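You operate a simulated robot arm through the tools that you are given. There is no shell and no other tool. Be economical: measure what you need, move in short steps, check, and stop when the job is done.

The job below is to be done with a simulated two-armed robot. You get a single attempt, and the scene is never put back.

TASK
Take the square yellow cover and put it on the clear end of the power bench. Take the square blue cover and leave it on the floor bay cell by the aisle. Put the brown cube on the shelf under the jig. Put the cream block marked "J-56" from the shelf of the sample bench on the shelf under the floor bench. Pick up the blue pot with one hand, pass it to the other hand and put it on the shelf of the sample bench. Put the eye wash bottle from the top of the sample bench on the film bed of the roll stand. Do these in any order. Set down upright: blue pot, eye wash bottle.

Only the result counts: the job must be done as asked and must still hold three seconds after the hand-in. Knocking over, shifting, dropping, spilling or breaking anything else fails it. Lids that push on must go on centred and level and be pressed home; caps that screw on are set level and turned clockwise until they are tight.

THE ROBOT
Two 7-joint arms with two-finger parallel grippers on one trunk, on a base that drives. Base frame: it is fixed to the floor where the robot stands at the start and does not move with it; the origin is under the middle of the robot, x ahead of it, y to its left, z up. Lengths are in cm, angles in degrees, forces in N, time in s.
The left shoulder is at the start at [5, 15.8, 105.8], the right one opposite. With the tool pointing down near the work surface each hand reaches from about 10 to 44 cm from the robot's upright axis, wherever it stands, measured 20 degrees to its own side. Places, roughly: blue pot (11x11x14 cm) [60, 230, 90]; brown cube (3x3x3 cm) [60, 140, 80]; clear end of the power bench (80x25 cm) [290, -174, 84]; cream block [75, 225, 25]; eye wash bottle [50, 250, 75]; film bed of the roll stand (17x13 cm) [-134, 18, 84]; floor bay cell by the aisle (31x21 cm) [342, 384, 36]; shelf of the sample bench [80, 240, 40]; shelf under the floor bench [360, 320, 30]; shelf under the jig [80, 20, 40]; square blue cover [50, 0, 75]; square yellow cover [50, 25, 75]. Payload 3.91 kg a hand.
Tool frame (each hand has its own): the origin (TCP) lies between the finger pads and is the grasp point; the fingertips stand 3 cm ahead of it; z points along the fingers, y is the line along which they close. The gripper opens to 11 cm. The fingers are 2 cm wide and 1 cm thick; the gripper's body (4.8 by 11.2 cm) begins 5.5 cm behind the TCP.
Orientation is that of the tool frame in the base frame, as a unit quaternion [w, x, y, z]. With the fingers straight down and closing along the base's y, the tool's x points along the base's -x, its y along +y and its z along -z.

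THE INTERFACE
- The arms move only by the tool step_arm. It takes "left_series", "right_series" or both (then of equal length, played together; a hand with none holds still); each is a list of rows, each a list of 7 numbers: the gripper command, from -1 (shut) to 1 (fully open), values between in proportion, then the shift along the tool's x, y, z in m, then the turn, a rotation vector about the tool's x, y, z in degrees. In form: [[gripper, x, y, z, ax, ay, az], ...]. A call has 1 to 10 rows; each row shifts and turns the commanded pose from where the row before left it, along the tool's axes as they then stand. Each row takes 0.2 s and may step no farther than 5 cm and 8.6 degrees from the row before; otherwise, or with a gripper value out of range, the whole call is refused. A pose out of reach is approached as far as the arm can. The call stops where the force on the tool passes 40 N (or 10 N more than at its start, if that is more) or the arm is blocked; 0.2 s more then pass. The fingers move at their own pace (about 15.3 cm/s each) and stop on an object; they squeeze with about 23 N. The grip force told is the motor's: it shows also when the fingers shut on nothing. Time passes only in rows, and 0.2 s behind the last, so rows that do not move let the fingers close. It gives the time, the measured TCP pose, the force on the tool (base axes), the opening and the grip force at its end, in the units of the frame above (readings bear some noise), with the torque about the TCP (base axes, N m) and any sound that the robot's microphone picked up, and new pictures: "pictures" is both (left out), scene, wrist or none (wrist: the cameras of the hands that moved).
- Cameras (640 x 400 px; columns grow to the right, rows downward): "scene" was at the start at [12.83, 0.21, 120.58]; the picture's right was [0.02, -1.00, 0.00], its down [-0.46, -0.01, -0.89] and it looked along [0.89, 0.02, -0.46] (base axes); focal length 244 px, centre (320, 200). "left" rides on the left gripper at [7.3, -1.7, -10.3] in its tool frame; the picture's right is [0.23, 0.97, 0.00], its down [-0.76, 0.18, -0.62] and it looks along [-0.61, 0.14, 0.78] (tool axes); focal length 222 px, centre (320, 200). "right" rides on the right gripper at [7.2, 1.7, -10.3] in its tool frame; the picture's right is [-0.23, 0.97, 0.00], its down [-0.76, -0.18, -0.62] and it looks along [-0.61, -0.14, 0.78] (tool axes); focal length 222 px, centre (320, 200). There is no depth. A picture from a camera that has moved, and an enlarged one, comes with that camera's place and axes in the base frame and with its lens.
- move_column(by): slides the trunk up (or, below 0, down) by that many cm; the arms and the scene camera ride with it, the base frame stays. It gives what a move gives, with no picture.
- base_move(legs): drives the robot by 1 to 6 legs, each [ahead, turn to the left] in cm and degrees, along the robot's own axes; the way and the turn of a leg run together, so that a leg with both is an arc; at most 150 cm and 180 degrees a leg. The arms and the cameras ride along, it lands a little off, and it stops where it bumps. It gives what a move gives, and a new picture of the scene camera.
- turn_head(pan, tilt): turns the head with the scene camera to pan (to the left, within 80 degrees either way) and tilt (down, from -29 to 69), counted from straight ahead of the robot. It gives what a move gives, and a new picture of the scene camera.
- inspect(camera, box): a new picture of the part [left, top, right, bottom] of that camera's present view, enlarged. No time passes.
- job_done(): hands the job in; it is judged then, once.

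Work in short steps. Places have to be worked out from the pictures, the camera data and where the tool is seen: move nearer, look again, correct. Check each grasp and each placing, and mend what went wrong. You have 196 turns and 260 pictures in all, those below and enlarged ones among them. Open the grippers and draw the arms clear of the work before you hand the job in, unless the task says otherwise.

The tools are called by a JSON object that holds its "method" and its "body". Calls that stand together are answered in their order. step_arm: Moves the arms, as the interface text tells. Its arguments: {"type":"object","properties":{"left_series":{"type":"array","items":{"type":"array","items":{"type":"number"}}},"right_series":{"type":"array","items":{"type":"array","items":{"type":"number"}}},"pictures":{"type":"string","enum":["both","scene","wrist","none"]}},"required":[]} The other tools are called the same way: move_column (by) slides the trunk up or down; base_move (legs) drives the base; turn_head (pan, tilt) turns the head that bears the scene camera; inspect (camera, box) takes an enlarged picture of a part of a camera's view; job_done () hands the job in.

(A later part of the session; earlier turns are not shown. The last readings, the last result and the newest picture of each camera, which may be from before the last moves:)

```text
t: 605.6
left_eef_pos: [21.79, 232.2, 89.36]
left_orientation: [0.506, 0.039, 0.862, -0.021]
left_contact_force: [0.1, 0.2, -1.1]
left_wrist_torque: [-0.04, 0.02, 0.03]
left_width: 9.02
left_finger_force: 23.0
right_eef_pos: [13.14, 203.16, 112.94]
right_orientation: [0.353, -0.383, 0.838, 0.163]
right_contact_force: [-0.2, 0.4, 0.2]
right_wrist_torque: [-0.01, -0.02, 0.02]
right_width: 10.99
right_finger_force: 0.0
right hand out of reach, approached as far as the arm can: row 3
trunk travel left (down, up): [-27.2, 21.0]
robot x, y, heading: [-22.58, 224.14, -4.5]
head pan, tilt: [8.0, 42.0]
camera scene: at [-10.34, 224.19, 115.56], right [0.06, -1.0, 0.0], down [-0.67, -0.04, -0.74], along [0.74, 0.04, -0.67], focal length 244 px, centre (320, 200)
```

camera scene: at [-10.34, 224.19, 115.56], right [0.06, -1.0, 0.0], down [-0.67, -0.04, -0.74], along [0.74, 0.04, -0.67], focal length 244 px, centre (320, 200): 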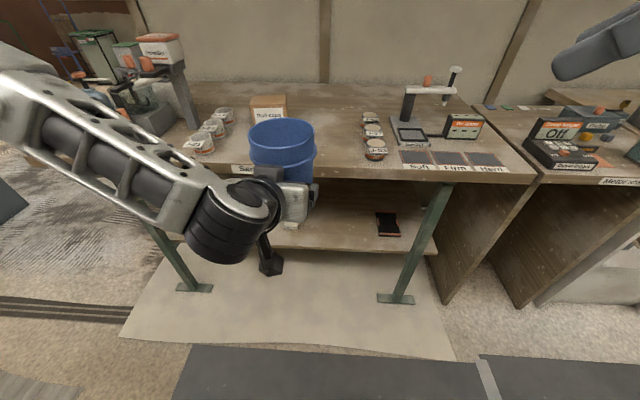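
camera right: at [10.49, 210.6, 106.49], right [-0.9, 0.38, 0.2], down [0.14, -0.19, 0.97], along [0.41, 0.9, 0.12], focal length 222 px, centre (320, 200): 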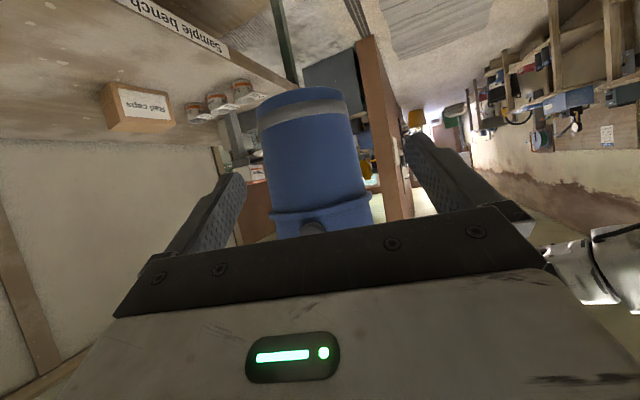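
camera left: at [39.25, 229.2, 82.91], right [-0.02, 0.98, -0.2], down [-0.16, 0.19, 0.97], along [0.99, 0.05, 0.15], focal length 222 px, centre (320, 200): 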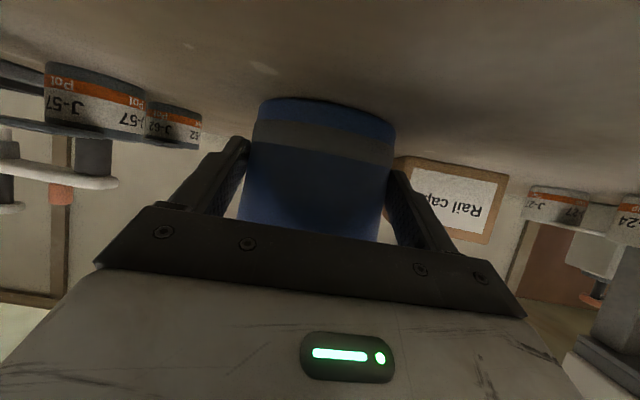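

The right hand has the wanted orientation. I'll move it to a point above and just short of the pot's rim and look.

{"method": "step_arm", "body": {"right_series": [[1, -0.0228, 0.018, 0.0307, 0, 0, 0], [1, -0.0228, 0.018, 0.0307, 0, 0, 0], [1, -0.0228, 0.018, 0.0307, 0, 0, 0], [1, -0.0228, 0.018, 0.0307, 0, 0, 0], [1, -0.0228, 0.018, 0.0307, 0, 0, 0], [1, -0.0228, 0.018, 0.0307, 0, 0, 0], [1, 0, 0, 0, 0, 0, 0]]}}

```text
t: 607.2
left_eef_pos: [21.69, 232.3, 89.32]
left_orientation: [0.506, 0.039, 0.861, -0.021]
left_contact_force: [-0.2, 0.0, -1.3]
left_wrist_torque: [0.0, 0.03, -0.01]
left_width: 9.01
left_finger_force: 23.2
right_eef_pos: [18.36, 222.35, 110.46]
right_orientation: [0.354, -0.384, 0.837, 0.163]
right_contact_force: [0.7, -0.8, 0.1]
right_wrist_torque: [-0.02, 0.0, 0.01]
right_width: 11.0
right_finger_force: 0.1
right hand out of reach, approached as far as the arm can: row 5, 6
trunk travel left (down, up): [-27.2, 21.0]
robot x, y, heading: [-22.31, 224.21, -4.5]
head pan, tilt: [8.0, 42.0]
camera scene: at [-10.35, 224.18, 115.57], right [0.06, -1.0, 0.0], down [-0.67, -0.04, -0.74], along [0.74, 0.04, -0.67], focal length 244 px, centre (320, 200)
camera right: at [9.02, 214.08, 112.56], right [-0.64, 0.75, 0.16], down [0.19, -0.05, 0.98], along [0.75, 0.65, -0.11], focal length 222 px, centre (320, 200)
```

scene: 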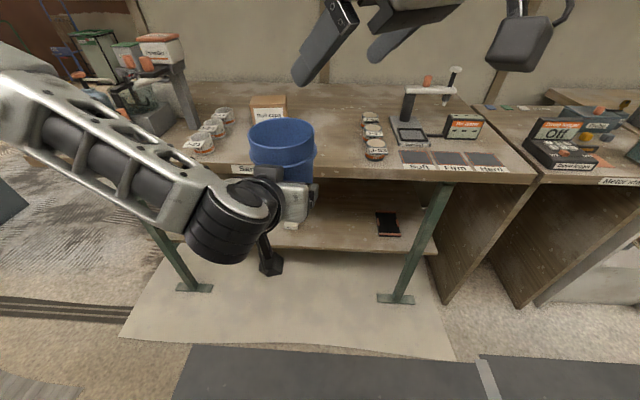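
right: 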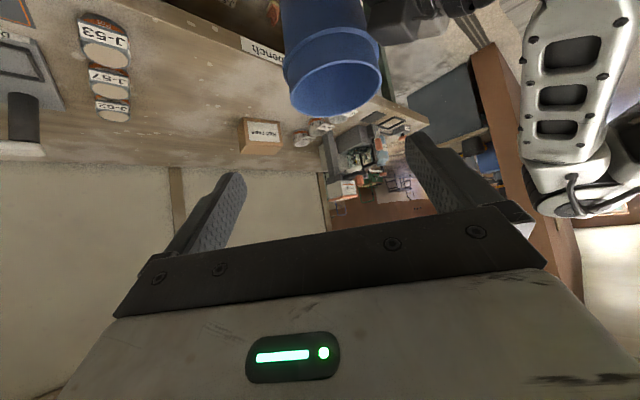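

The wrist view puts the rim centre at (24.1, 232.2), z ≈ 98. I'll try moving right over it.

{"method": "step_arm", "body": {"right_series": [[1, -0.0256, 0.007, 0.0263, 0, 0, 0], [1, -0.0256, 0.007, 0.0263, 0, 0, 0], [1, -0.0256, 0.007, 0.0263, 0, 0, 0], [1, 0, 0, 0, 0, 0, 0]], "pictures": "none"}}

```text
t: 608.2
left_eef_pos: [21.87, 232.34, 89.31]
left_orientation: [0.505, 0.038, 0.862, -0.021]
left_contact_force: [-0.3, -0.1, -1.4]
left_wrist_torque: [0.0, 0.01, 0.01]
left_width: 9.03
left_finger_force: 22.8
right_eef_pos: [18.4, 222.24, 110.58]
right_orientation: [0.353, -0.384, 0.838, 0.163]
right_contact_force: [-0.4, -1.0, -0.2]
right_wrist_torque: [0.02, 0.03, -0.03]
right_width: 11.0
right_finger_force: 0.1
right hand out of reach, approached as far as the arm can: row 1, 2, 3
trunk travel left (down, up): [-27.2, 21.0]
robot x, y, heading: [-22.52, 224.09, -4.7]
head pan, tilt: [8.0, 42.0]
```

The right hand's inward limit is near the robot's midline. By symmetry the left can get there too if its hand is yawed inward, so I'll yaw the left hand (with the pot) 48° clockwise.

{"method": "step_arm", "body": {"left_series": [[-1, 0, 0, 0, 6.96, 0, 3.92], [-1, 0, 0, 0, 6.96, 0, 3.92], [-1, 0, 0, 0, 6.96, 0, 3.92], [-1, 0, 0, 0, 6.96, 0, 3.92], [-1, 0, 0, 0, 6.96, 0, 3.92], [-1, 0, 0, 0, 6.96, 0, 3.92], [-1, 0, 0, 0, 0, 0, 0]], "pictures": "scene"}}

```text
t: 609.8
left_eef_pos: [21.65, 232.36, 89.18]
left_orientation: [0.452, 0.386, 0.772, -0.223]
left_contact_force: [0.2, -0.7, -0.2]
left_wrist_torque: [0.0, 0.03, 0.0]
left_width: 9.01
left_finger_force: 23.4
right_eef_pos: [18.37, 222.3, 110.49]
right_orientation: [0.353, -0.384, 0.837, 0.163]
right_contact_force: [0.6, 0.1, 0.3]
right_wrist_torque: [0.01, 0.0, 0.01]
right_width: 10.99
right_finger_force: 0.2
trunk travel left (down, up): [-27.2, 21.0]
robot x, y, heading: [-22.37, 224.01, -4.6]
head pan, tilt: [8.0, 42.0]
camera scene: at [-10.34, 224.19, 115.56], right [0.06, -1.0, 0.0], down [-0.67, -0.04, -0.74], along [0.74, 0.04, -0.67], focal length 244 px, centre (320, 200)
```

scene: 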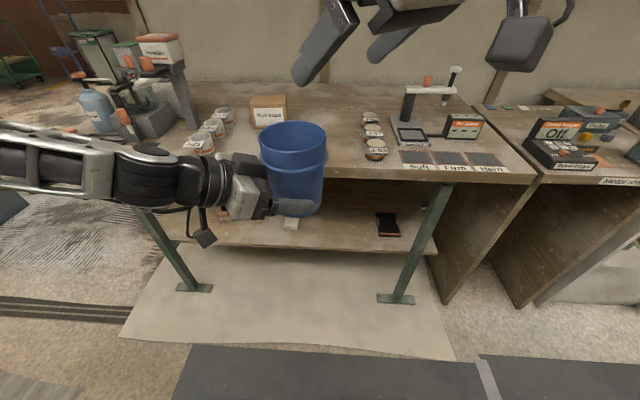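

That worked freely. The pot is now at (22.8, 230.8); I'll move the left hand 8.5 cm to the right, bringing the pot beneath the right hand.

{"method": "step_arm", "body": {"left_series": [[-1, -0.0123, -0.0362, 0.0214, 0, 0, 0], [-1, -0.0123, -0.0362, 0.0214, 0, 0, 0], [-1, 0, 0, 0, 0, 0, 0]], "pictures": "none"}}

{"method": "inspect", "body": {"camera": "right", "box": [0, 0, 640, 400]}}

{"method": "inspect", "body": {"camera": "scene", "box": [160, 0, 560, 260]}}

```text
t: 610.6
left_eef_pos: [18.96, 223.95, 89.35]
left_orientation: [0.452, 0.385, 0.774, -0.222]
left_contact_force: [0.0, 0.1, -1.1]
left_wrist_torque: [0.02, 0.03, -0.05]
left_width: 9.03
left_finger_force: 23.0
right_eef_pos: [18.46, 222.26, 110.35]
right_orientation: [0.353, -0.385, 0.837, 0.164]
right_contact_force: [0.0, -0.4, -0.5]
right_wrist_torque: [-0.03, 0.0, -0.03]
right_width: 11.0
right_finger_force: 0.1
trunk travel left (down, up): [-27.2, 21.0]
robot x, y, heading: [-22.15, 224.18, -4.7]
head pan, tilt: [8.0, 42.0]
```

```text
1.00 times, centred on (320, 200) of right (not enlarged: the box is as wide or as high as the picture)
camera zoom: at [9.03, 214.08, 112.55], right [-0.64, 0.75, 0.16], down [0.19, -0.05, 0.98], along [0.75, 0.65, -0.11], focal length 222 px, centre (320, 200)
```

zoom: 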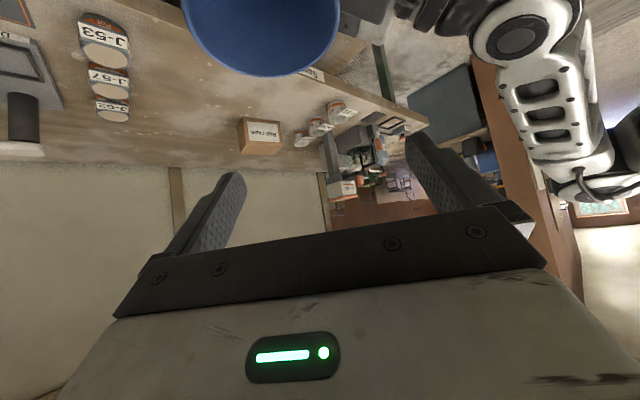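

```text
1.54 times, centred on (360, 130) of scene
camera zoom: at [-10.34, 224.19, 115.56], right [0.06, -1.0, 0.0], down [-0.67, -0.04, -0.74], along [0.74, 0.04, -0.67], focal length 376 px, centre (258, 308)
```

zoom: 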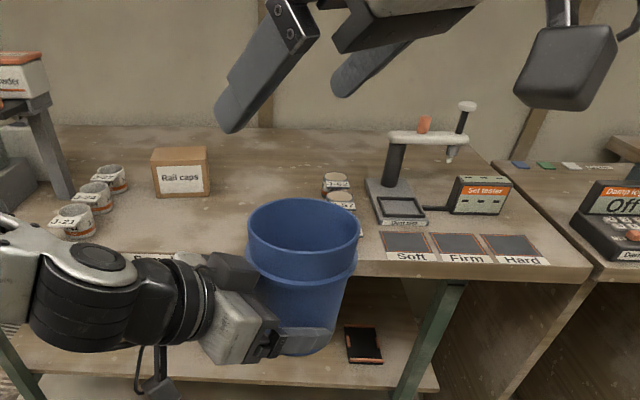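

The pot centre is near (20.2, 222.1), almost under the right hand. I'll nudge the right hand, raise the pot 6 cm, and look again to refine the centring.

{"method": "step_arm", "body": {"left_series": [[-1, 0, 0, 0, 0, 0, 0], [-1, -0.026, 0, -0.0147, 0, 0, 0], [-1, -0.026, 0, -0.0147, 0, 0, 0], [-1, 0, 0, 0, 0, 0, 0]], "right_series": [[1, 0.012, -0.014, -0.012, 0, 0, 0], [1, 0, 0, 0, 0, 0, 0], [1, 0, 0, 0, 0, 0, 0], [1, 0, 0, 0, 0, 0, 0]]}}

```text
t: 611.6
left_eef_pos: [19.01, 224.05, 95.09]
left_orientation: [0.452, 0.386, 0.773, -0.223]
left_contact_force: [-0.5, -0.2, -0.6]
left_wrist_torque: [0.02, 0.01, 0.0]
left_width: 8.99
left_finger_force: 22.6
right_eef_pos: [18.33, 220.2, 110.43]
right_orientation: [0.353, -0.384, 0.837, 0.163]
right_contact_force: [0.7, -0.5, -0.5]
right_wrist_torque: [-0.04, 0.0, -0.02]
right_width: 11.0
right_finger_force: 0.0
trunk travel left (down, up): [-27.2, 21.0]
robot x, y, heading: [-22.42, 224.15, -4.7]
head pan, tilt: [8.0, 42.0]
camera scene: at [-10.34, 224.18, 115.56], right [0.06, -1.0, 0.0], down [-0.67, -0.04, -0.74], along [0.74, 0.04, -0.67], focal length 244 px, centre (320, 200)
camera right: at [8.96, 211.85, 112.47], right [-0.64, 0.75, 0.16], down [0.19, -0.05, 0.98], along [0.75, 0.65, -0.11], focal length 222 px, centre (320, 200)
camera left: at [10.16, 232.93, 93.86], right [0.71, 0.68, -0.19], down [0.04, 0.24, 0.97], along [0.7, -0.7, 0.15], focal length 222 px, centre (320, 200)
```

scene: 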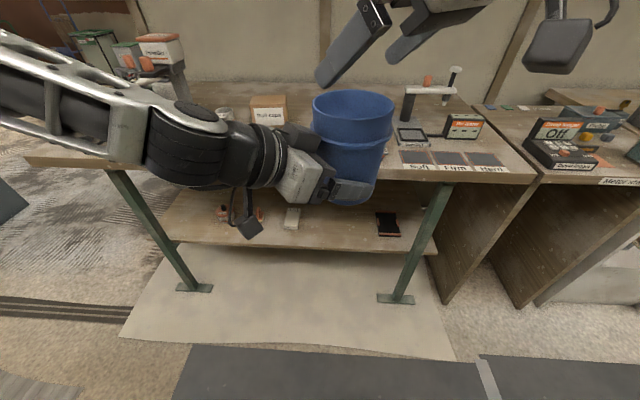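
right: 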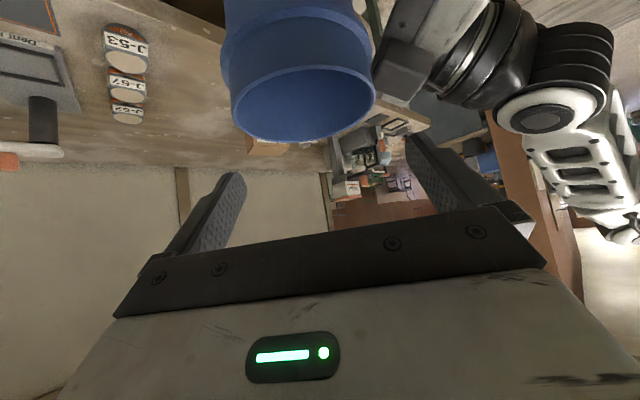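
left: 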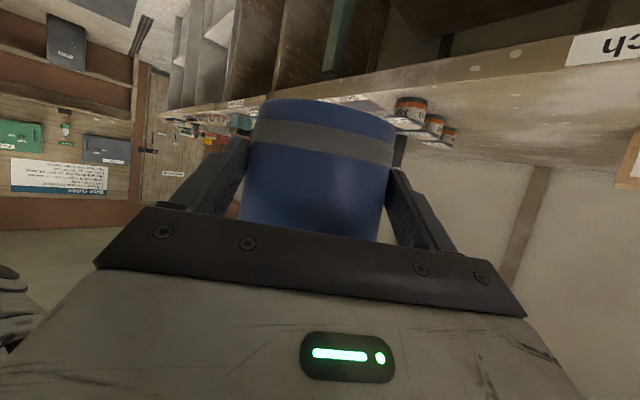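

Right camera gives the rim centre at (20.3, 221.7), laterally within 0.4 cm of the right hand's mid-plane. I'll shift the pot 2.5 cm back under the hand and raise it between the right fingers.

{"method": "step_arm", "body": {"left_series": [[-1, -0.003, -0.024, 0.005, 0, 0, 0], [-1, -0.0174, 0, -0.0098, 0, 0, 0], [-1, -0.0174, 0, -0.0098, 0, 0, 0], [-1, 0, 0, 0, 0, 0, 0]], "right_series": [[1, 0, -0.003, 0, 0, 0, 0], [1, 0, 0, 0, 0, 0, 0], [1, 0, 0, 0, 0, 0, 0], [1, 0, 0, 0, 0, 0, 0]]}}

```text
t: 612.6
left_eef_pos: [17.38, 221.96, 99.25]
left_orientation: [0.452, 0.387, 0.772, -0.223]
left_contact_force: [0.6, -0.4, -0.8]
left_wrist_torque: [0.05, 0.02, 0.0]
left_width: 9.0
left_finger_force: 22.5
right_eef_pos: [18.62, 219.8, 110.43]
right_orientation: [0.353, -0.384, 0.837, 0.162]
right_contact_force: [0.3, 0.6, 0.2]
right_wrist_torque: [0.01, 0.04, -0.02]
right_width: 10.99
right_finger_force: 0.1
trunk travel left (down, up): [-27.2, 21.0]
robot x, y, heading: [-22.24, 224.25, -4.5]
head pan, tilt: [8.0, 42.0]
camera scene: at [-10.34, 224.18, 115.56], right [0.06, -1.0, 0.0], down [-0.67, -0.04, -0.74], along [0.74, 0.04, -0.67], focal length 244 px, centre (320, 200)
camera right: at [9.14, 211.64, 112.46], right [-0.64, 0.75, 0.16], down [0.19, -0.05, 0.98], along [0.75, 0.65, -0.11], focal length 222 px, centre (320, 200)
camera left: at [8.5, 231.0, 97.91], right [0.71, 0.68, -0.19], down [0.04, 0.24, 0.97], along [0.7, -0.7, 0.15], focal length 222 px, centre (320, 200)
```

scene: 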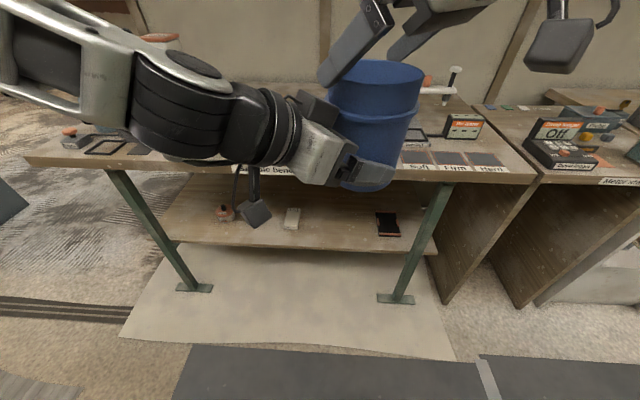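
right: 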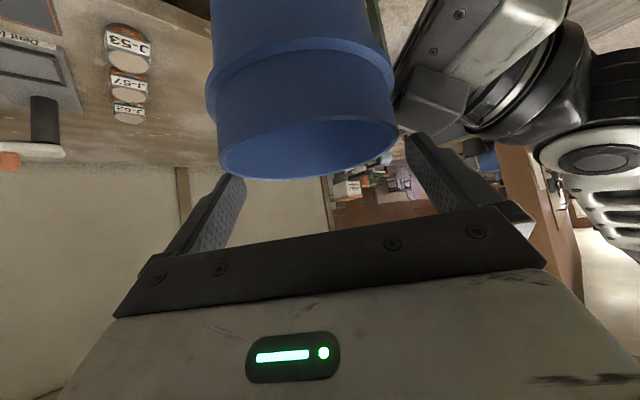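
left: 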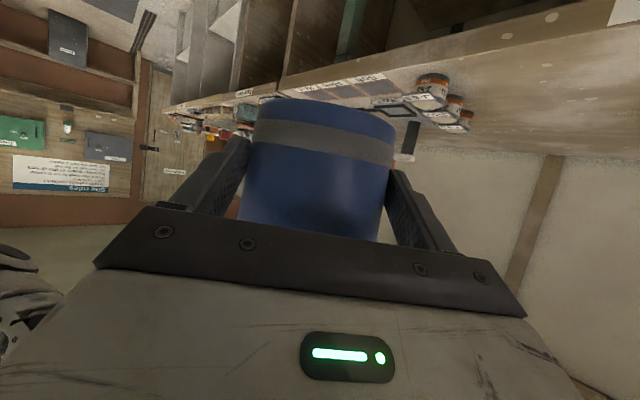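

The pot is now centred under the right hand. I'll raise it the last 2.2 cm and close the right fingers on the rim.

{"method": "step_arm", "body": {"left_series": [[-1, 0, 0, 0, 0, 0, 0], [-1, -0.0096, 0, -0.0054, 0, 0, 0], [-1, -0.0096, 0, -0.0054, 0, 0, 0], [-1, 0, 0, 0, 0, 0, 0]], "right_series": [[1, 0, -0.0025, 0, 0, 0, 0], [1, 0, 0, 0, 0, 0, 0], [1, 0, 0, 0, 0, 0, 0], [1, 0, 0, 0, 0, 0, 0]]}}

```text
t: 613.6
left_eef_pos: [17.23, 222.26, 100.95]
left_orientation: [0.447, 0.385, 0.776, -0.223]
left_contact_force: [6.0, 7.2, -38.6]
left_wrist_torque: [-1.66, -0.43, -0.36]
left_width: 9.0
left_finger_force: 23.3
right_eef_pos: [18.78, 219.83, 111.03]
right_orientation: [0.361, -0.381, 0.835, 0.167]
right_contact_force: [-6.8, -7.9, 36.9]
right_wrist_torque: [1.82, 1.59, 0.66]
right_width: 10.98
right_finger_force: 0.1
trunk travel left (down, up): [-27.2, 21.0]
robot x, y, heading: [-22.22, 223.92, -4.7]
head pan, tilt: [8.0, 42.0]
camera scene: at [-10.34, 224.19, 115.56], right [0.06, -1.0, 0.0], down [-0.67, -0.04, -0.74], along [0.74, 0.04, -0.67], focal length 244 px, centre (320, 200)
camera right: at [9.32, 211.53, 112.83], right [-0.64, 0.75, 0.17], down [0.18, -0.07, 0.98], along [0.75, 0.65, -0.09], focal length 222 px, centre (320, 200)
camera left: at [8.39, 231.17, 99.79], right [0.71, 0.68, -0.2], down [0.05, 0.23, 0.97], along [0.71, -0.69, 0.13], focal length 222 px, centre (320, 200)
```

scene: 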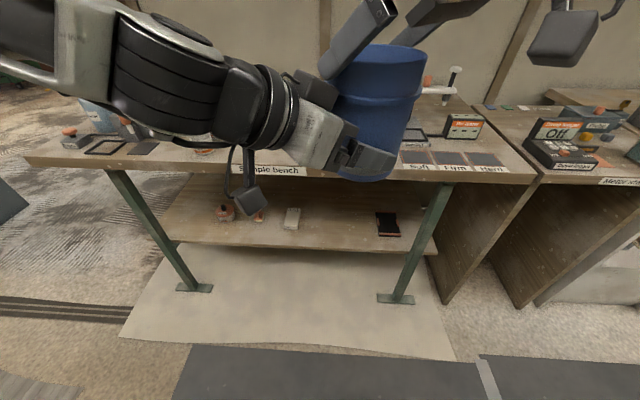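
right: 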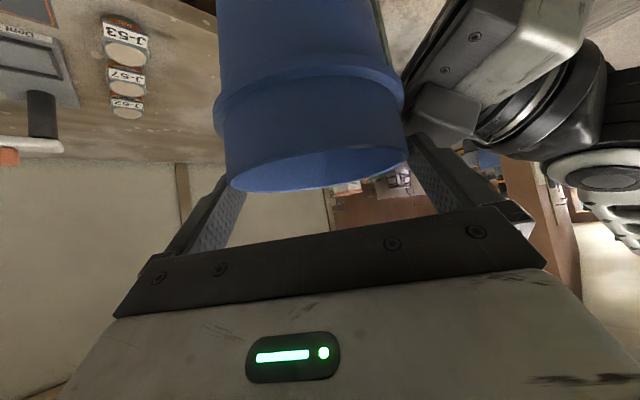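
left: 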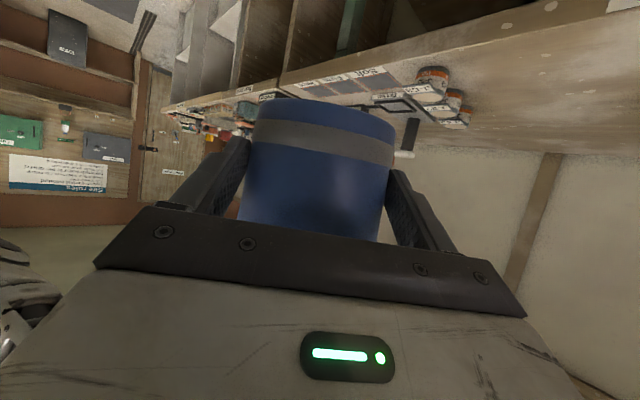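

A fingertip touched the rim on the hand's +y side. I'll lower the pot 1.2 cm, shift the right hand 0.45 cm toward +y, and raise again.

{"method": "step_arm", "body": {"left_series": [[-1, 0.0104, 0, 0.0059, 0, 0, 0], [-1, 0, 0, 0, 0, 0, 0], [-1, -0.007, 0, -0.004, 0, 0, 0], [-1, -0.007, 0, -0.004, 0, 0, 0], [-1, 0, 0, 0, 0, 0, 0]], "right_series": [[1, 0, 0, -0.004, 0, 0, 0], [1, 0, 0.0045, 0, 0, 0, 0], [1, 0, 0, 0, 0, 0, 0], [1, 0, 0, 0, 0, 0, 0], [1, 0, 0, 0, 0, 0, 0]], "pictures": "wrist"}}

```text
t: 614.8
left_eef_pos: [17.2, 222.27, 101.34]
left_orientation: [0.448, 0.385, 0.776, -0.223]
left_contact_force: [-2.7, 11.2, -40.9]
left_wrist_torque: [-1.89, -1.3, -0.2]
left_width: 8.99
left_finger_force: 23.1
right_eef_pos: [18.47, 219.64, 111.31]
right_orientation: [0.361, -0.381, 0.835, 0.167]
right_contact_force: [3.6, -11.0, 40.1]
right_wrist_torque: [1.88, 1.41, 0.26]
right_width: 10.51
right_finger_force: 0.0
trunk travel left (down, up): [-27.2, 21.0]
robot x, y, heading: [-22.49, 224.44, -4.6]
head pan, tilt: [8.0, 42.0]
camera right: at [8.91, 211.51, 113.12], right [-0.63, 0.75, 0.17], down [0.18, -0.07, 0.98], along [0.75, 0.65, -0.09], focal length 222 px, centre (320, 200)
camera left: at [8.32, 231.2, 100.18], right [0.71, 0.68, -0.2], down [0.05, 0.23, 0.97], along [0.71, -0.7, 0.13], focal length 222 px, centre (320, 200)
```

right: 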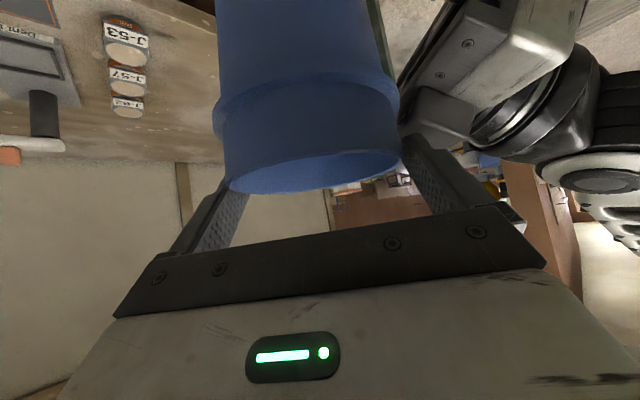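
left: 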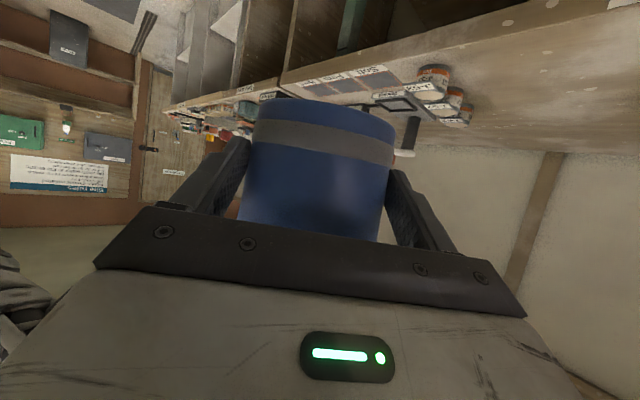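

The right finger's outside is pressing on the left gripper body. There's already about 1.5 cm of overlap with the rim, so I'll ease the pot down 0.4 cm and close the right hand.

{"method": "step_arm", "body": {"left_series": [[-1, 0.0035, 0, 0.002, 0, 0, 0], [-1, 0, 0, 0, 0, 0, 0], [-1, 0, 0, 0, 0, 0, 0], [-1, 0, 0, 0, 0, 0, 0]], "right_series": [[1, 0, 0, 0, 0, 0, 0], [-1, 0, 0, 0, 0, 0, 0], [-1, 0, 0, 0, 0, 0, 0], [-1, 0, 0, 0, 0, 0, 0]]}}

```text
t: 615.8
left_eef_pos: [17.26, 222.09, 101.17]
left_orientation: [0.449, 0.387, 0.774, -0.224]
left_contact_force: [-2.1, 3.0, -35.1]
left_wrist_torque: [-0.58, -0.65, 0.22]
left_width: 8.97
left_finger_force: 22.7
right_eef_pos: [18.26, 219.83, 111.03]
right_orientation: [0.359, -0.383, 0.835, 0.165]
right_contact_force: [2.3, -2.2, 33.7]
right_wrist_torque: [1.12, 0.83, -0.24]
right_width: 9.97
right_finger_force: 22.7
trunk travel left (down, up): [-27.2, 21.0]
robot x, y, heading: [-22.37, 223.93, -4.5]
head pan, tilt: [8.0, 42.0]
camera scene: at [-10.34, 224.18, 115.56], right [0.06, -1.0, 0.0], down [-0.67, -0.04, -0.74], along [0.74, 0.04, -0.67], focal length 244 px, centre (320, 200)
camera right: at [8.85, 211.57, 112.97], right [-0.64, 0.75, 0.17], down [0.18, -0.06, 0.98], along [0.75, 0.66, -0.1], focal length 222 px, centre (320, 200)
camera left: at [8.38, 231.13, 99.89], right [0.71, 0.68, -0.2], down [0.04, 0.24, 0.97], along [0.7, -0.7, 0.14], focal length 222 px, centre (320, 200)
```

scene: 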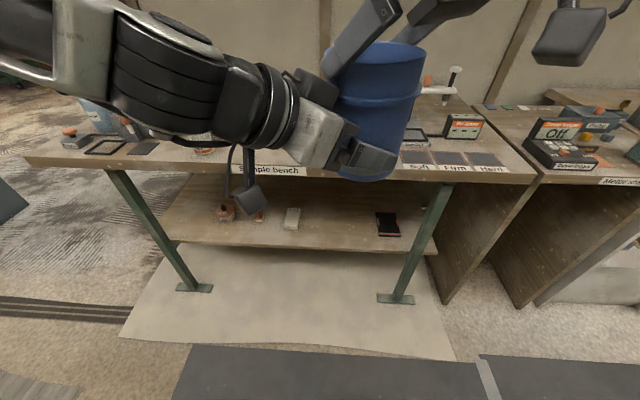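
right: 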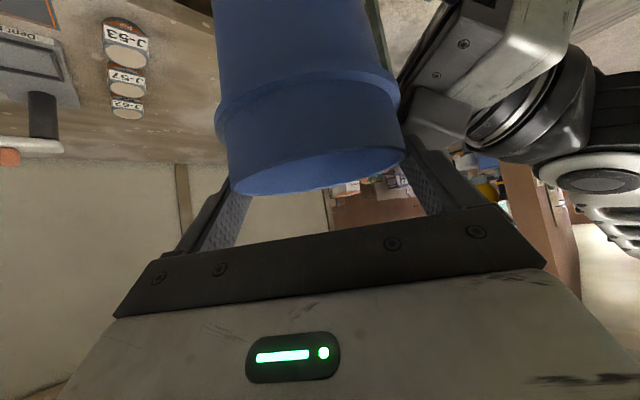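
left: 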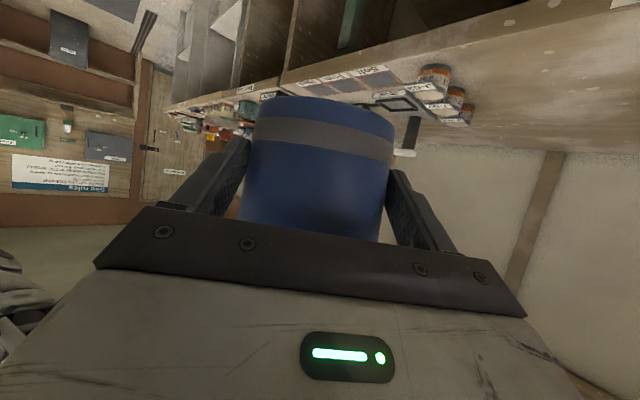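

Both hands now hold the pot (right at 9.97 cm on the rim). I'll relieve the vertical strain, then open the left hand.

{"method": "step_arm", "body": {"left_series": [[-1, 0.0043, 0, 0.0025, 0, 0, 0], [-1, 0, 0, 0, 0, 0, 0], [1, 0, 0, 0, 0, 0, 0], [1, 0, 0, 0, 0, 0, 0]], "right_series": [[-1, 0, 0, 0, 0, 0, 0], [-1, 0, 0, 0, 0, 0, 0], [-1, 0, 0, 0, 0, 0, 0], [-1, 0, 0, 0, 0, 0, 0]], "pictures": "wrist"}}

```text
t: 616.8
left_eef_pos: [17.32, 221.98, 100.98]
left_orientation: [0.451, 0.388, 0.772, -0.224]
left_contact_force: [-5.7, 1.6, -25.2]
left_wrist_torque: [-0.81, -1.02, 0.13]
left_width: 11.0
left_finger_force: 0.0
right_eef_pos: [18.19, 219.7, 110.71]
right_orientation: [0.355, -0.383, 0.836, 0.165]
right_contact_force: [5.5, -2.3, 23.8]
right_wrist_torque: [1.18, 0.71, -0.18]
right_width: 10.0
right_finger_force: 22.9
trunk travel left (down, up): [-27.2, 21.0]
robot x, y, heading: [-22.36, 224.21, -4.6]
head pan, tilt: [8.0, 42.0]
camera right: at [8.86, 211.5, 112.79], right [-0.63, 0.75, 0.17], down [0.19, -0.06, 0.98], along [0.75, 0.65, -0.11], focal length 222 px, centre (320, 200)
camera left: at [8.43, 231.06, 99.58], right [0.71, 0.68, -0.19], down [0.04, 0.24, 0.97], along [0.7, -0.7, 0.14], focal length 222 px, centre (320, 200)
```

right: 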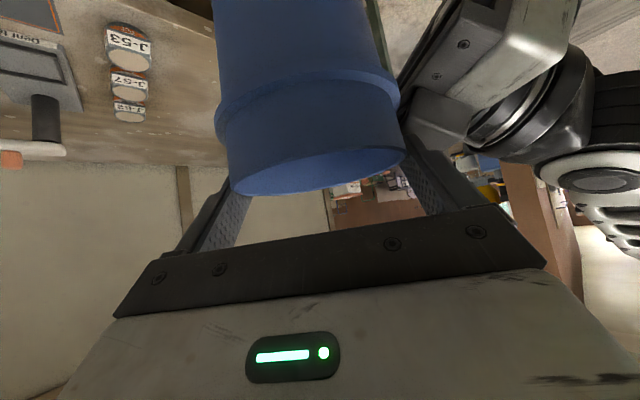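
left: 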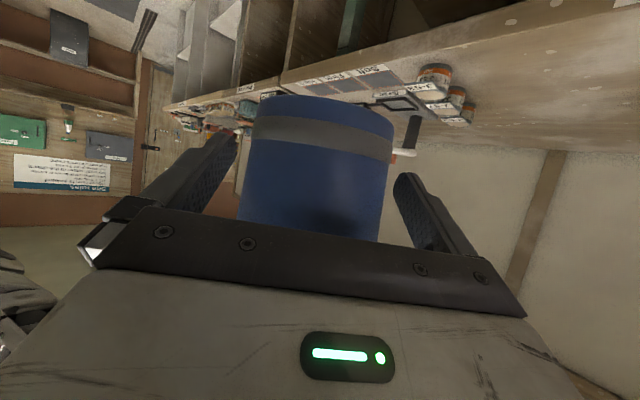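

The left is open and the right holds the pot. I'll lower the left hand slightly and withdraw it backward.

{"method": "step_arm", "body": {"left_series": [[1, 0.0087, 0, 0.0049, 0, 0, 0], [1, 0.0087, 0, 0.0049, 0, 0, 0], [1, 0.02, 0, -0.0355, 0, 0, 0], [1, 0.02, 0, -0.0355, 0, 0, 0], [1, 0.02, 0, -0.0355, 0, 0, 0], [1, 0, 0, 0, 0, 0, 0]], "pictures": "scene"}}

```text
t: 618.2
left_eef_pos: [15.07, 231.13, 100.78]
left_orientation: [0.452, 0.386, 0.773, -0.224]
left_contact_force: [0.2, -0.1, 0.0]
left_wrist_torque: [0.0, 0.0, 0.02]
left_width: 10.99
left_finger_force: 0.0
left hand out of reach, approached as far as the arm can: row 4, 5
right_eef_pos: [18.17, 219.73, 110.63]
right_orientation: [0.353, -0.385, 0.837, 0.163]
right_contact_force: [-0.7, 0.0, -0.3]
right_wrist_torque: [-0.05, 0.0, 0.03]
right_width: 9.97
right_finger_force: 23.6
trunk travel left (down, up): [-27.2, 21.0]
robot x, y, heading: [-22.33, 224.07, -4.5]
head pan, tilt: [8.0, 42.0]
camera scene: at [-10.34, 224.18, 115.56], right [0.06, -1.0, 0.0], down [-0.67, -0.04, -0.74], along [0.74, 0.04, -0.67], focal length 244 px, centre (320, 200)
```

scene: 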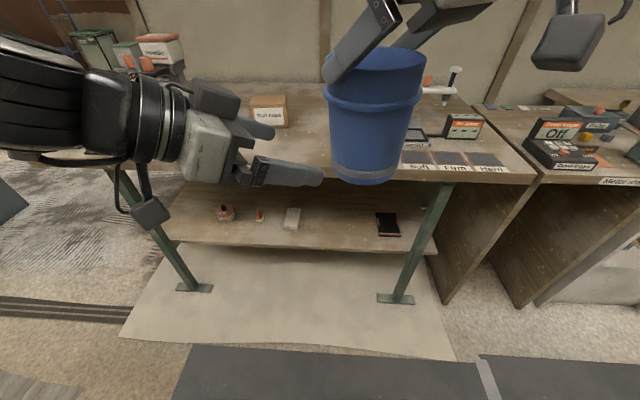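

The hand-over is complete: the right hand holds the pot alone. I'll fold the left hand back to its neutral pose, out of the way.

{"method": "step_arm", "body": {"left_series": [[1, 0.004, 0.024, -0.03, 0, 0, 0], [1, 0, 0, 0, -6.96, 0, -3.92], [1, 0, 0, 0, -6.96, 0, -3.92], [1, 0, 0, 0, -6.96, 0, -3.92], [1, 0, 0, 0, -6.96, 0, -3.92], [1, 0, 0, 0, -6.96, 0, -3.92], [1, 0, 0, 0, -6.96, 0, -3.92], [1, 0, 0, -0.02, 0, 7.5, 0], [1, 0, 0, -0.02, 0, 7.5, 0], [1, 0, 0, -0.02, 0, 7.5, 0]], "pictures": "none"}}

{"method": "step_arm", "body": {"left_series": [[1, 0, 0, -0.03, 0, 7.5, 0], [1, 0, 0, -0.03, 0, 7.5, 0], [1, 0, 0, -0.03, 0, 7.5, 0], [1, 0, 0, -0.04, 0, 7.5, 0], [1, 0, 0, -0.04, 0, 7.5, 0], [1, 0, 0.03, -0.03, 0, 0, 0], [1, 0.03, 0, 0, 0, 0, 0]], "pictures": "scene"}}

```text
t: 620.4
left_eef_pos: [14.06, 234.85, 107.0]
left_orientation: [0.327, 0.042, 0.944, -0.013]
left_contact_force: [0.7, 0.9, 0.0]
left_wrist_torque: [-0.05, 0.0, -0.01]
left_width: 10.98
left_finger_force: 0.0
left hand out of reach, approached as far as the arm can: row 2, 3, 4, 5
right_eef_pos: [18.17, 219.69, 110.64]
right_orientation: [0.353, -0.385, 0.837, 0.164]
right_contact_force: [0.6, -0.2, -1.1]
right_wrist_torque: [-0.02, -0.01, 0.01]
right_width: 9.94
right_finger_force: 23.6
trunk travel left (down, up): [-27.2, 21.0]
robot x, y, heading: [-22.16, 223.92, -4.7]
head pan, tilt: [8.0, 42.0]
```

```text
t: 622.0
left_eef_pos: [4.15, 240.21, 123.08]
left_orientation: [0.007, 0.044, 0.999, 0.001]
left_contact_force: [-0.9, 0.7, -0.2]
left_wrist_torque: [-0.02, 0.02, 0.0]
left_width: 11.0
left_finger_force: 0.0
left hand out of reach, approached as far as the arm can: row 5, 6
right_eef_pos: [18.13, 219.63, 110.68]
right_orientation: [0.353, -0.385, 0.837, 0.163]
right_contact_force: [-0.6, 0.2, 0.1]
right_wrist_torque: [0.0, 0.02, 0.01]
right_width: 9.96
right_finger_force: 23.0
trunk travel left (down, up): [-27.2, 21.0]
robot x, y, heading: [-22.13, 224.16, -4.7]
head pan, tilt: [8.0, 42.0]
camera scene: at [-10.4, 224.2, 115.57], right [0.06, -1.0, 0.0], down [-0.67, -0.04, -0.74], along [0.74, 0.04, -0.67], focal length 244 px, centre (320, 200)
```

scene: 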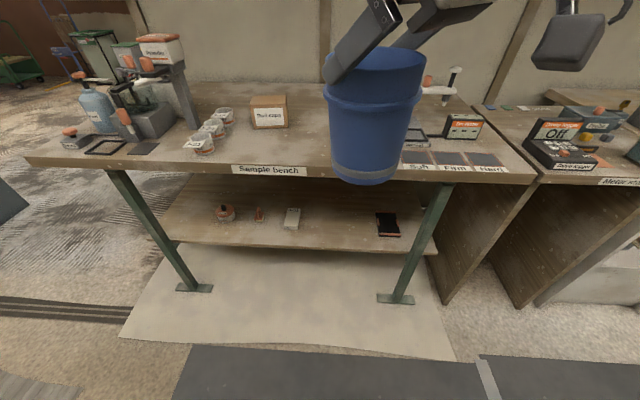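

The left hand is tucked away high. Now I'll lower the trunk and extend the right hand forward and down, keeping the pot upright.

{"method": "move_column", "body": {"by": -27}}

{"method": "step_arm", "body": {"right_series": [[-1, -0.0095, -0.0348, 0.0097, 0, 0, 0], [-1, -0.0095, -0.0348, 0.0097, 0, 0, 0], [-1, -0.0095, -0.0348, 0.0097, 0, 0, 0], [-1, -0.0095, -0.0348, 0.0097, 0, 0, 0], [-1, 0.0334, 0, 0.0325, 0, 0, 0], [-1, 0.0334, 0, 0.0325, 0, 0, 0], [-1, 0.0334, 0, 0.0325, 0, 0, 0], [-1, 0.0334, 0, 0.0325, 0, 0, 0], [-1, 0.0334, 0, 0.0325, 0, 0, 0]]}}

```text
t: 624.8
left_eef_pos: [4.19, 240.16, 95.94]
left_orientation: [0.007, 0.043, 0.999, 0.001]
left_contact_force: [-0.2, 0.0, 0.3]
left_wrist_torque: [-0.03, -0.03, 0.01]
left_width: 10.99
left_finger_force: 0.1
right_eef_pos: [18.13, 219.71, 83.7]
right_orientation: [0.353, -0.384, 0.837, 0.163]
right_contact_force: [-0.6, 0.5, 0.0]
right_wrist_torque: [0.01, 0.03, -0.01]
right_width: 9.98
right_finger_force: 22.7
trunk travel left (down, up): [-0.2, 48.0]
robot x, y, heading: [-22.77, 223.71, -4.6]
head pan, tilt: [8.0, 42.0]
```

```text
t: 626.8
left_eef_pos: [4.36, 240.11, 96.02]
left_orientation: [0.007, 0.044, 0.999, 0.001]
left_contact_force: [0.4, 0.4, 0.1]
left_wrist_torque: [0.01, -0.01, -0.01]
left_width: 11.0
left_finger_force: 0.0
right_eef_pos: [28.34, 216.02, 60.36]
right_orientation: [0.353, -0.385, 0.837, 0.163]
right_contact_force: [0.2, 0.1, 0.0]
right_wrist_torque: [0.01, -0.03, -0.01]
right_width: 9.96
right_finger_force: 23.2
right hand out of reach, approached as far as the arm can: row 3, 4, 9
trunk travel left (down, up): [-0.2, 48.0]
robot x, y, heading: [-22.46, 223.99, -4.6]
head pan, tilt: [8.0, 42.0]
camera scene: at [-10.35, 224.19, 88.57], right [0.06, -1.0, 0.0], down [-0.67, -0.04, -0.74], along [0.74, 0.04, -0.67], focal length 244 px, centre (320, 200)
camera right: at [18.89, 207.83, 62.33], right [-0.64, 0.75, 0.16], down [0.19, -0.05, 0.98], along [0.75, 0.65, -0.11], focal length 222 px, centre (320, 200)
```

scene: 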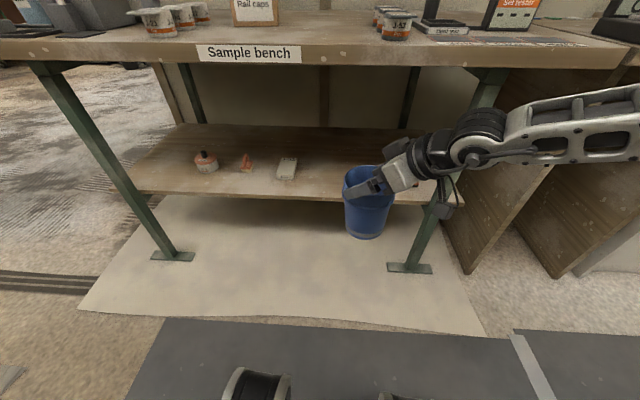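
right: 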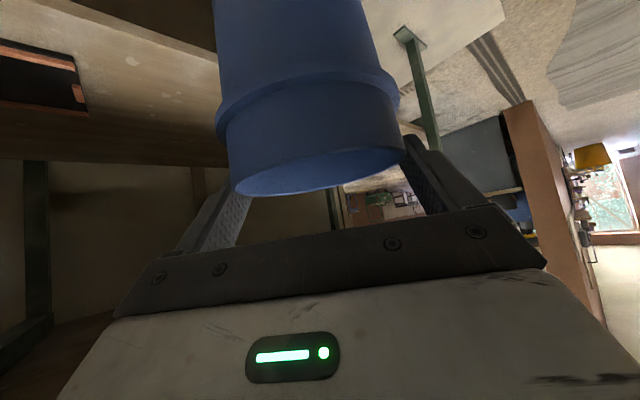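

The pot is upright at z ≈ 46 (base). To get the forearm clear of the bench leg I'll approach at heading -35° from the left. I'll tuck the left hand inward, back off, and reposition.

{"method": "step_arm", "body": {"left_series": [[1, 0, -0.04, 0, 0, 0, 0], [1, 0, -0.04, 0, 0, 0, 0]], "pictures": "none"}}

{"method": "base_move", "body": {"legs": [[-16, 0], [0, 91.3], [69.8, 0], [0, -121.7]]}}

```text
t: 627.4
left_eef_pos: [2.95, 235.1, 94.38]
left_orientation: [0.007, 0.039, 0.999, -0.002]
left_contact_force: [16.5, 28.1, 9.6]
left_wrist_torque: [-3.04, 1.5, 0.76]
left_width: 11.0
left_finger_force: 0.1
left hand out of reach, approached as far as the arm can: row 1, 2
right_eef_pos: [28.29, 216.07, 60.23]
right_orientation: [0.353, -0.384, 0.837, 0.163]
right_contact_force: [0.0, -0.1, 0.1]
right_wrist_torque: [-0.01, -0.01, -0.01]
right_width: 9.94
right_finger_force: 23.2
trunk travel left (down, up): [-0.2, 48.0]
robot x, y, heading: [-22.44, 223.85, -4.8]
head pan, tilt: [8.0, 42.0]
```

```text
t: 641.1
left_eef_pos: [-6.38, 291.9, 94.23]
left_orientation: [0.008, 0.303, 0.953, -0.002]
left_contact_force: [14.0, 21.6, 0.0]
left_wrist_torque: [-1.97, 1.29, -0.03]
left_width: 10.98
left_finger_force: 0.1
right_eef_pos: [5.99, 262.7, 60.28]
right_orientation: [0.384, -0.151, 0.909, 0.065]
right_contact_force: [0.2, -0.4, 0.0]
right_wrist_torque: [-0.01, 0.01, -0.02]
right_width: 9.9
right_finger_force: 23.5
trunk travel left (down, up): [-0.2, 48.0]
robot x, y, heading: [-33.49, 295.59, -35.0]
head pan, tilt: [8.0, 42.0]
camera scene: at [-23.72, 288.48, 88.56], right [-0.53, -0.85, 0.0], down [-0.57, 0.36, -0.74], along [0.63, -0.39, -0.67], focal length 244 px, centre (320, 200)
```

scene: 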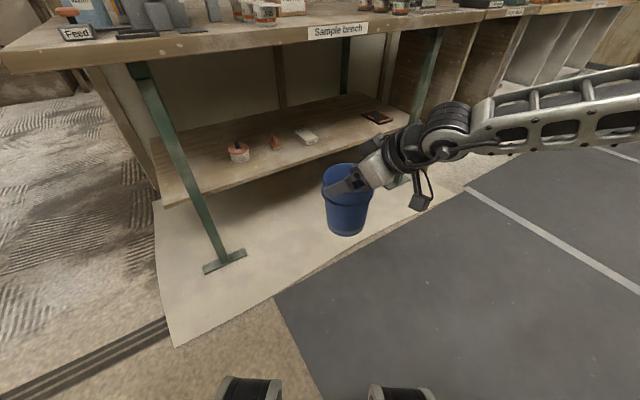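

The forearm will trail clear of the leg on this heading. I'll relax the left hand slightly, lower the pot to just above shelf height, and drive in part way to check the height.

{"method": "step_arm", "body": {"left_series": [[1, 0, 0.03, 0, 0, 0, 0], [1, 0, 0, 0, 0, 0, 0], [1, 0, 0, 0, 0, 0, 0]], "right_series": [[-1, 0.0225, 0, 0.022, 0, 0, 0], [-1, 0.0225, 0, 0.022, 0, 0, 0], [-1, 0, 0, 0, 0, 0, 0]], "pictures": "none"}}

{"method": "base_move", "body": {"legs": [[34, 0]]}}

{"method": "inspect", "body": {"camera": "right", "box": [0, 0, 640, 400]}}

```text
t: 641.9
left_eef_pos: [-4.73, 294.27, 94.29]
left_orientation: [0.007, 0.304, 0.953, -0.002]
left_contact_force: [0.2, -0.2, -0.4]
left_wrist_torque: [-0.01, 0.06, 0.02]
left_width: 11.01
left_finger_force: 0.1
right_eef_pos: [3.64, 261.66, 55.56]
right_orientation: [0.384, -0.151, 0.909, 0.065]
right_contact_force: [-1.0, 0.3, -0.8]
right_wrist_torque: [0.04, 0.0, 0.02]
right_width: 9.9
right_finger_force: 23.1
right hand out of reach, approached as far as the arm can: row 1, 2
trunk travel left (down, up): [-0.2, 48.0]
robot x, y, heading: [-34.09, 295.14, -34.7]
head pan, tilt: [8.0, 42.0]
```

```text
t: 644.1
left_eef_pos: [23.08, 275.02, 94.36]
left_orientation: [0.007, 0.302, 0.953, -0.002]
left_contact_force: [0.4, 0.1, -0.4]
left_wrist_torque: [0.0, 0.0, -0.05]
left_width: 11.02
left_finger_force: 0.1
right_eef_pos: [31.51, 242.31, 55.7]
right_orientation: [0.384, -0.152, 0.909, 0.065]
right_contact_force: [0.1, 0.3, 0.6]
right_wrist_torque: [0.0, 0.03, -0.01]
right_width: 9.89
right_finger_force: 22.9
trunk travel left (down, up): [-0.2, 48.0]
robot x, y, heading: [-5.81, 275.44, -34.7]
head pan, tilt: [8.0, 42.0]
camera scene: at [4.48, 269.7, 88.56], right [-0.45, -0.89, 0.0], down [-0.6, 0.3, -0.74], along [0.66, -0.34, -0.67], focal length 244 px, centre (320, 200)
```

scene: 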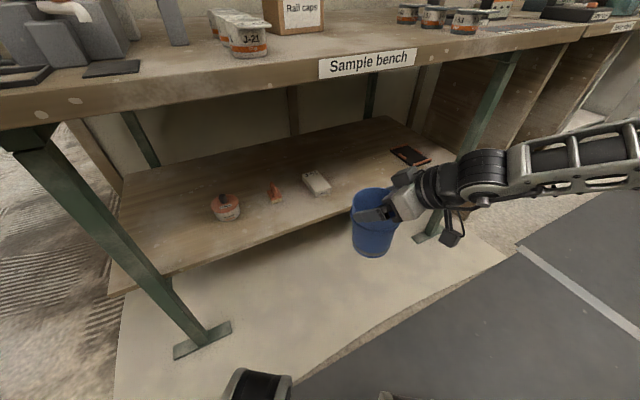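

```text
1.00 times, centred on (320, 200) of right (not enlarged: the box is as wide or as high as the picture)
camera zoom: at [19.1, 239.93, 57.64], right [-0.17, 0.97, 0.16], down [0.14, -0.14, 0.98], along [0.98, 0.19, -0.11], focal length 222 px, centre (320, 200)
```

zoom: 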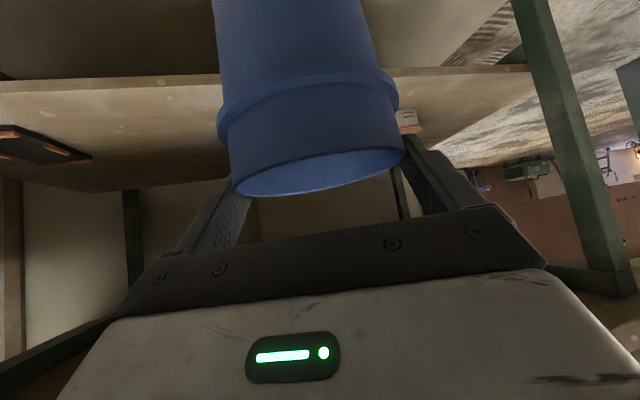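

The pot's base (z ≈ 41) clears the shelf edge (≈ 36). I'll drive in 25 cm and check clearances.

{"method": "base_move", "body": {"legs": [[25, 1]]}}

{"method": "inspect", "body": {"camera": "right", "box": [0, 0, 640, 400]}}

```text
t: 646.0
left_eef_pos: [43.93, 261.01, 94.25]
left_orientation: [0.008, 0.297, 0.955, -0.003]
left_contact_force: [0.0, 0.8, -0.4]
left_wrist_torque: [0.01, 0.0, 0.0]
left_width: 11.01
left_finger_force: 0.0
right_eef_pos: [52.65, 228.57, 55.59]
right_orientation: [0.383, -0.158, 0.908, 0.067]
right_contact_force: [0.0, 0.2, 0.5]
right_wrist_torque: [-0.01, 0.02, -0.01]
right_width: 9.91
right_finger_force: 22.7
trunk travel left (down, up): [-0.2, 48.0]
robot x, y, heading: [14.94, 261.56, -34.0]
head pan, tilt: [8.0, 42.0]
camera scene: at [25.35, 255.54, 88.57], right [-0.44, -0.9, 0.0], down [-0.6, 0.29, -0.74], along [0.67, -0.33, -0.67], focal length 244 px, centre (320, 200)
```

scene: 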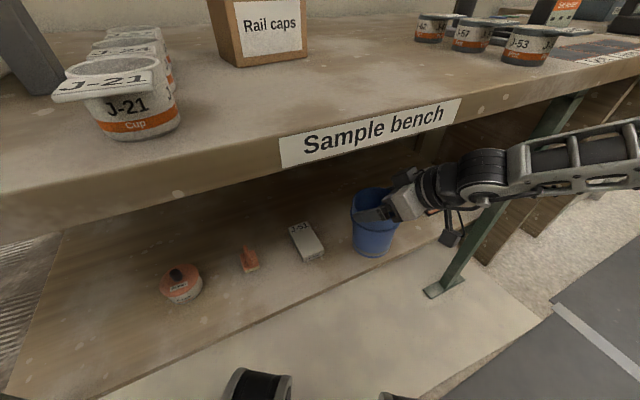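

```text
1.00 times, centred on (320, 200) of right (not enlarged: the box is as wide or as high as the picture)
camera zoom: at [40.36, 225.96, 57.65], right [-0.18, 0.97, 0.16], down [0.14, -0.14, 0.98], along [0.97, 0.2, -0.11], focal length 222 px, centre (320, 200)
```

zoom: 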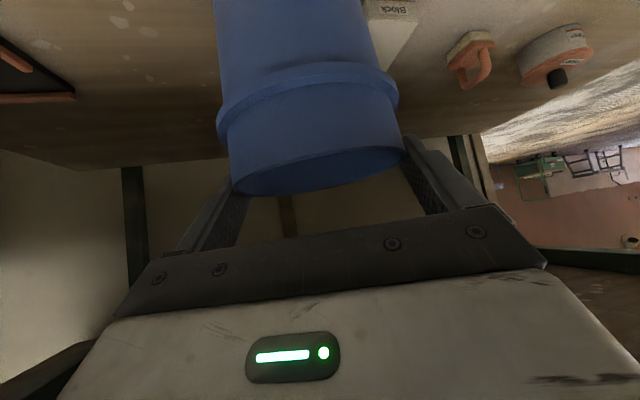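

Nearly there; the pot's base needs about 2 cm more to be fully over the shelf. I'll nudge 2.6 cm ahead.

{"method": "base_move", "body": {"legs": [[2.7, 0.5]]}}

{"method": "inspect", "body": {"camera": "scene", "box": [260, 140, 560, 320]}}

```text
t: 646.8
left_eef_pos: [46.13, 259.64, 94.23]
left_orientation: [0.006, 0.293, 0.956, -0.002]
left_contact_force: [0.4, 0.2, 0.3]
left_wrist_torque: [-0.01, -0.02, -0.01]
left_width: 11.01
left_finger_force: 0.1
right_eef_pos: [55.13, 227.2, 55.59]
right_orientation: [0.383, -0.161, 0.907, 0.069]
right_contact_force: [-0.2, 0.2, 0.5]
right_wrist_torque: [0.03, 0.01, -0.01]
right_width: 9.9
right_finger_force: 23.2
trunk travel left (down, up): [-0.2, 48.0]
robot x, y, heading: [17.12, 260.43, -33.7]
head pan, tilt: [8.0, 42.0]
camera scene: at [27.64, 254.13, 88.57], right [-0.43, -0.9, 0.0], down [-0.6, 0.29, -0.74], along [0.67, -0.32, -0.67], focal length 244 px, centre (320, 200)
```

scene: 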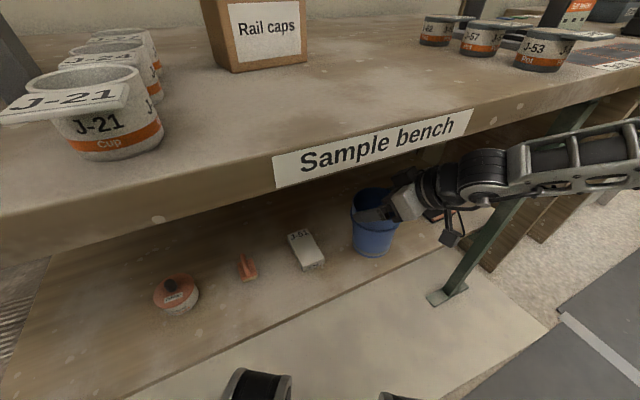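

```text
2.13 times, centred on (410, 230) of scene
camera zoom: at [27.64, 254.13, 88.57], right [-0.43, -0.9, 0.0], down [-0.6, 0.29, -0.74], along [0.67, -0.32, -0.67], focal length 521 px, centre (128, 136)
```

zoom: 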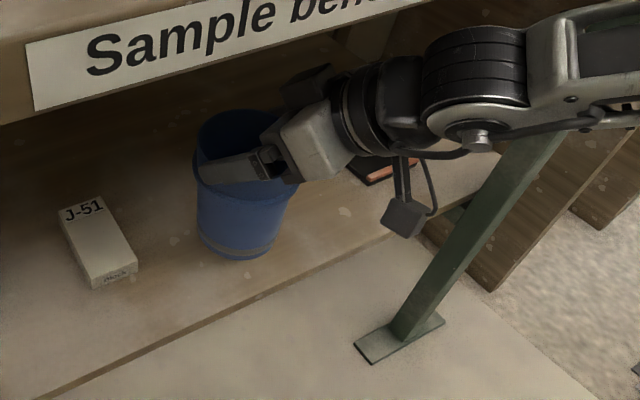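

The pot hangs above the shelf, clear of J-51. I'll lower it in small steps and watch for contact and drift.

{"method": "step_arm", "body": {"right_series": [[-1, 0.0072, 0, 0.007, 0, 0, 0], [-1, 0.0072, 0, 0.007, 0, 0, 0], [-1, 0.0072, 0, 0.007, 0, 0, 0], [-1, 0, 0, 0, 0, 0, 0]], "pictures": "none"}}

```text
t: 647.8
left_eef_pos: [46.22, 259.6, 94.34]
left_orientation: [0.008, 0.293, 0.956, -0.002]
left_contact_force: [-1.2, -0.1, 0.1]
left_wrist_torque: [0.0, 0.0, 0.05]
left_width: 11.0
left_finger_force: 0.0
right_eef_pos: [53.79, 226.71, 53.62]
right_orientation: [0.383, -0.162, 0.907, 0.07]
right_contact_force: [-1.1, 0.3, 0.2]
right_wrist_torque: [-0.01, 0.06, 0.0]
right_width: 9.92
right_finger_force: 22.9
right hand out of reach, approached as far as the arm can: row 1, 2, 3
trunk travel left (down, up): [-0.2, 48.0]
robot x, y, heading: [16.98, 260.22, -33.6]
head pan, tilt: [8.0, 42.0]
```

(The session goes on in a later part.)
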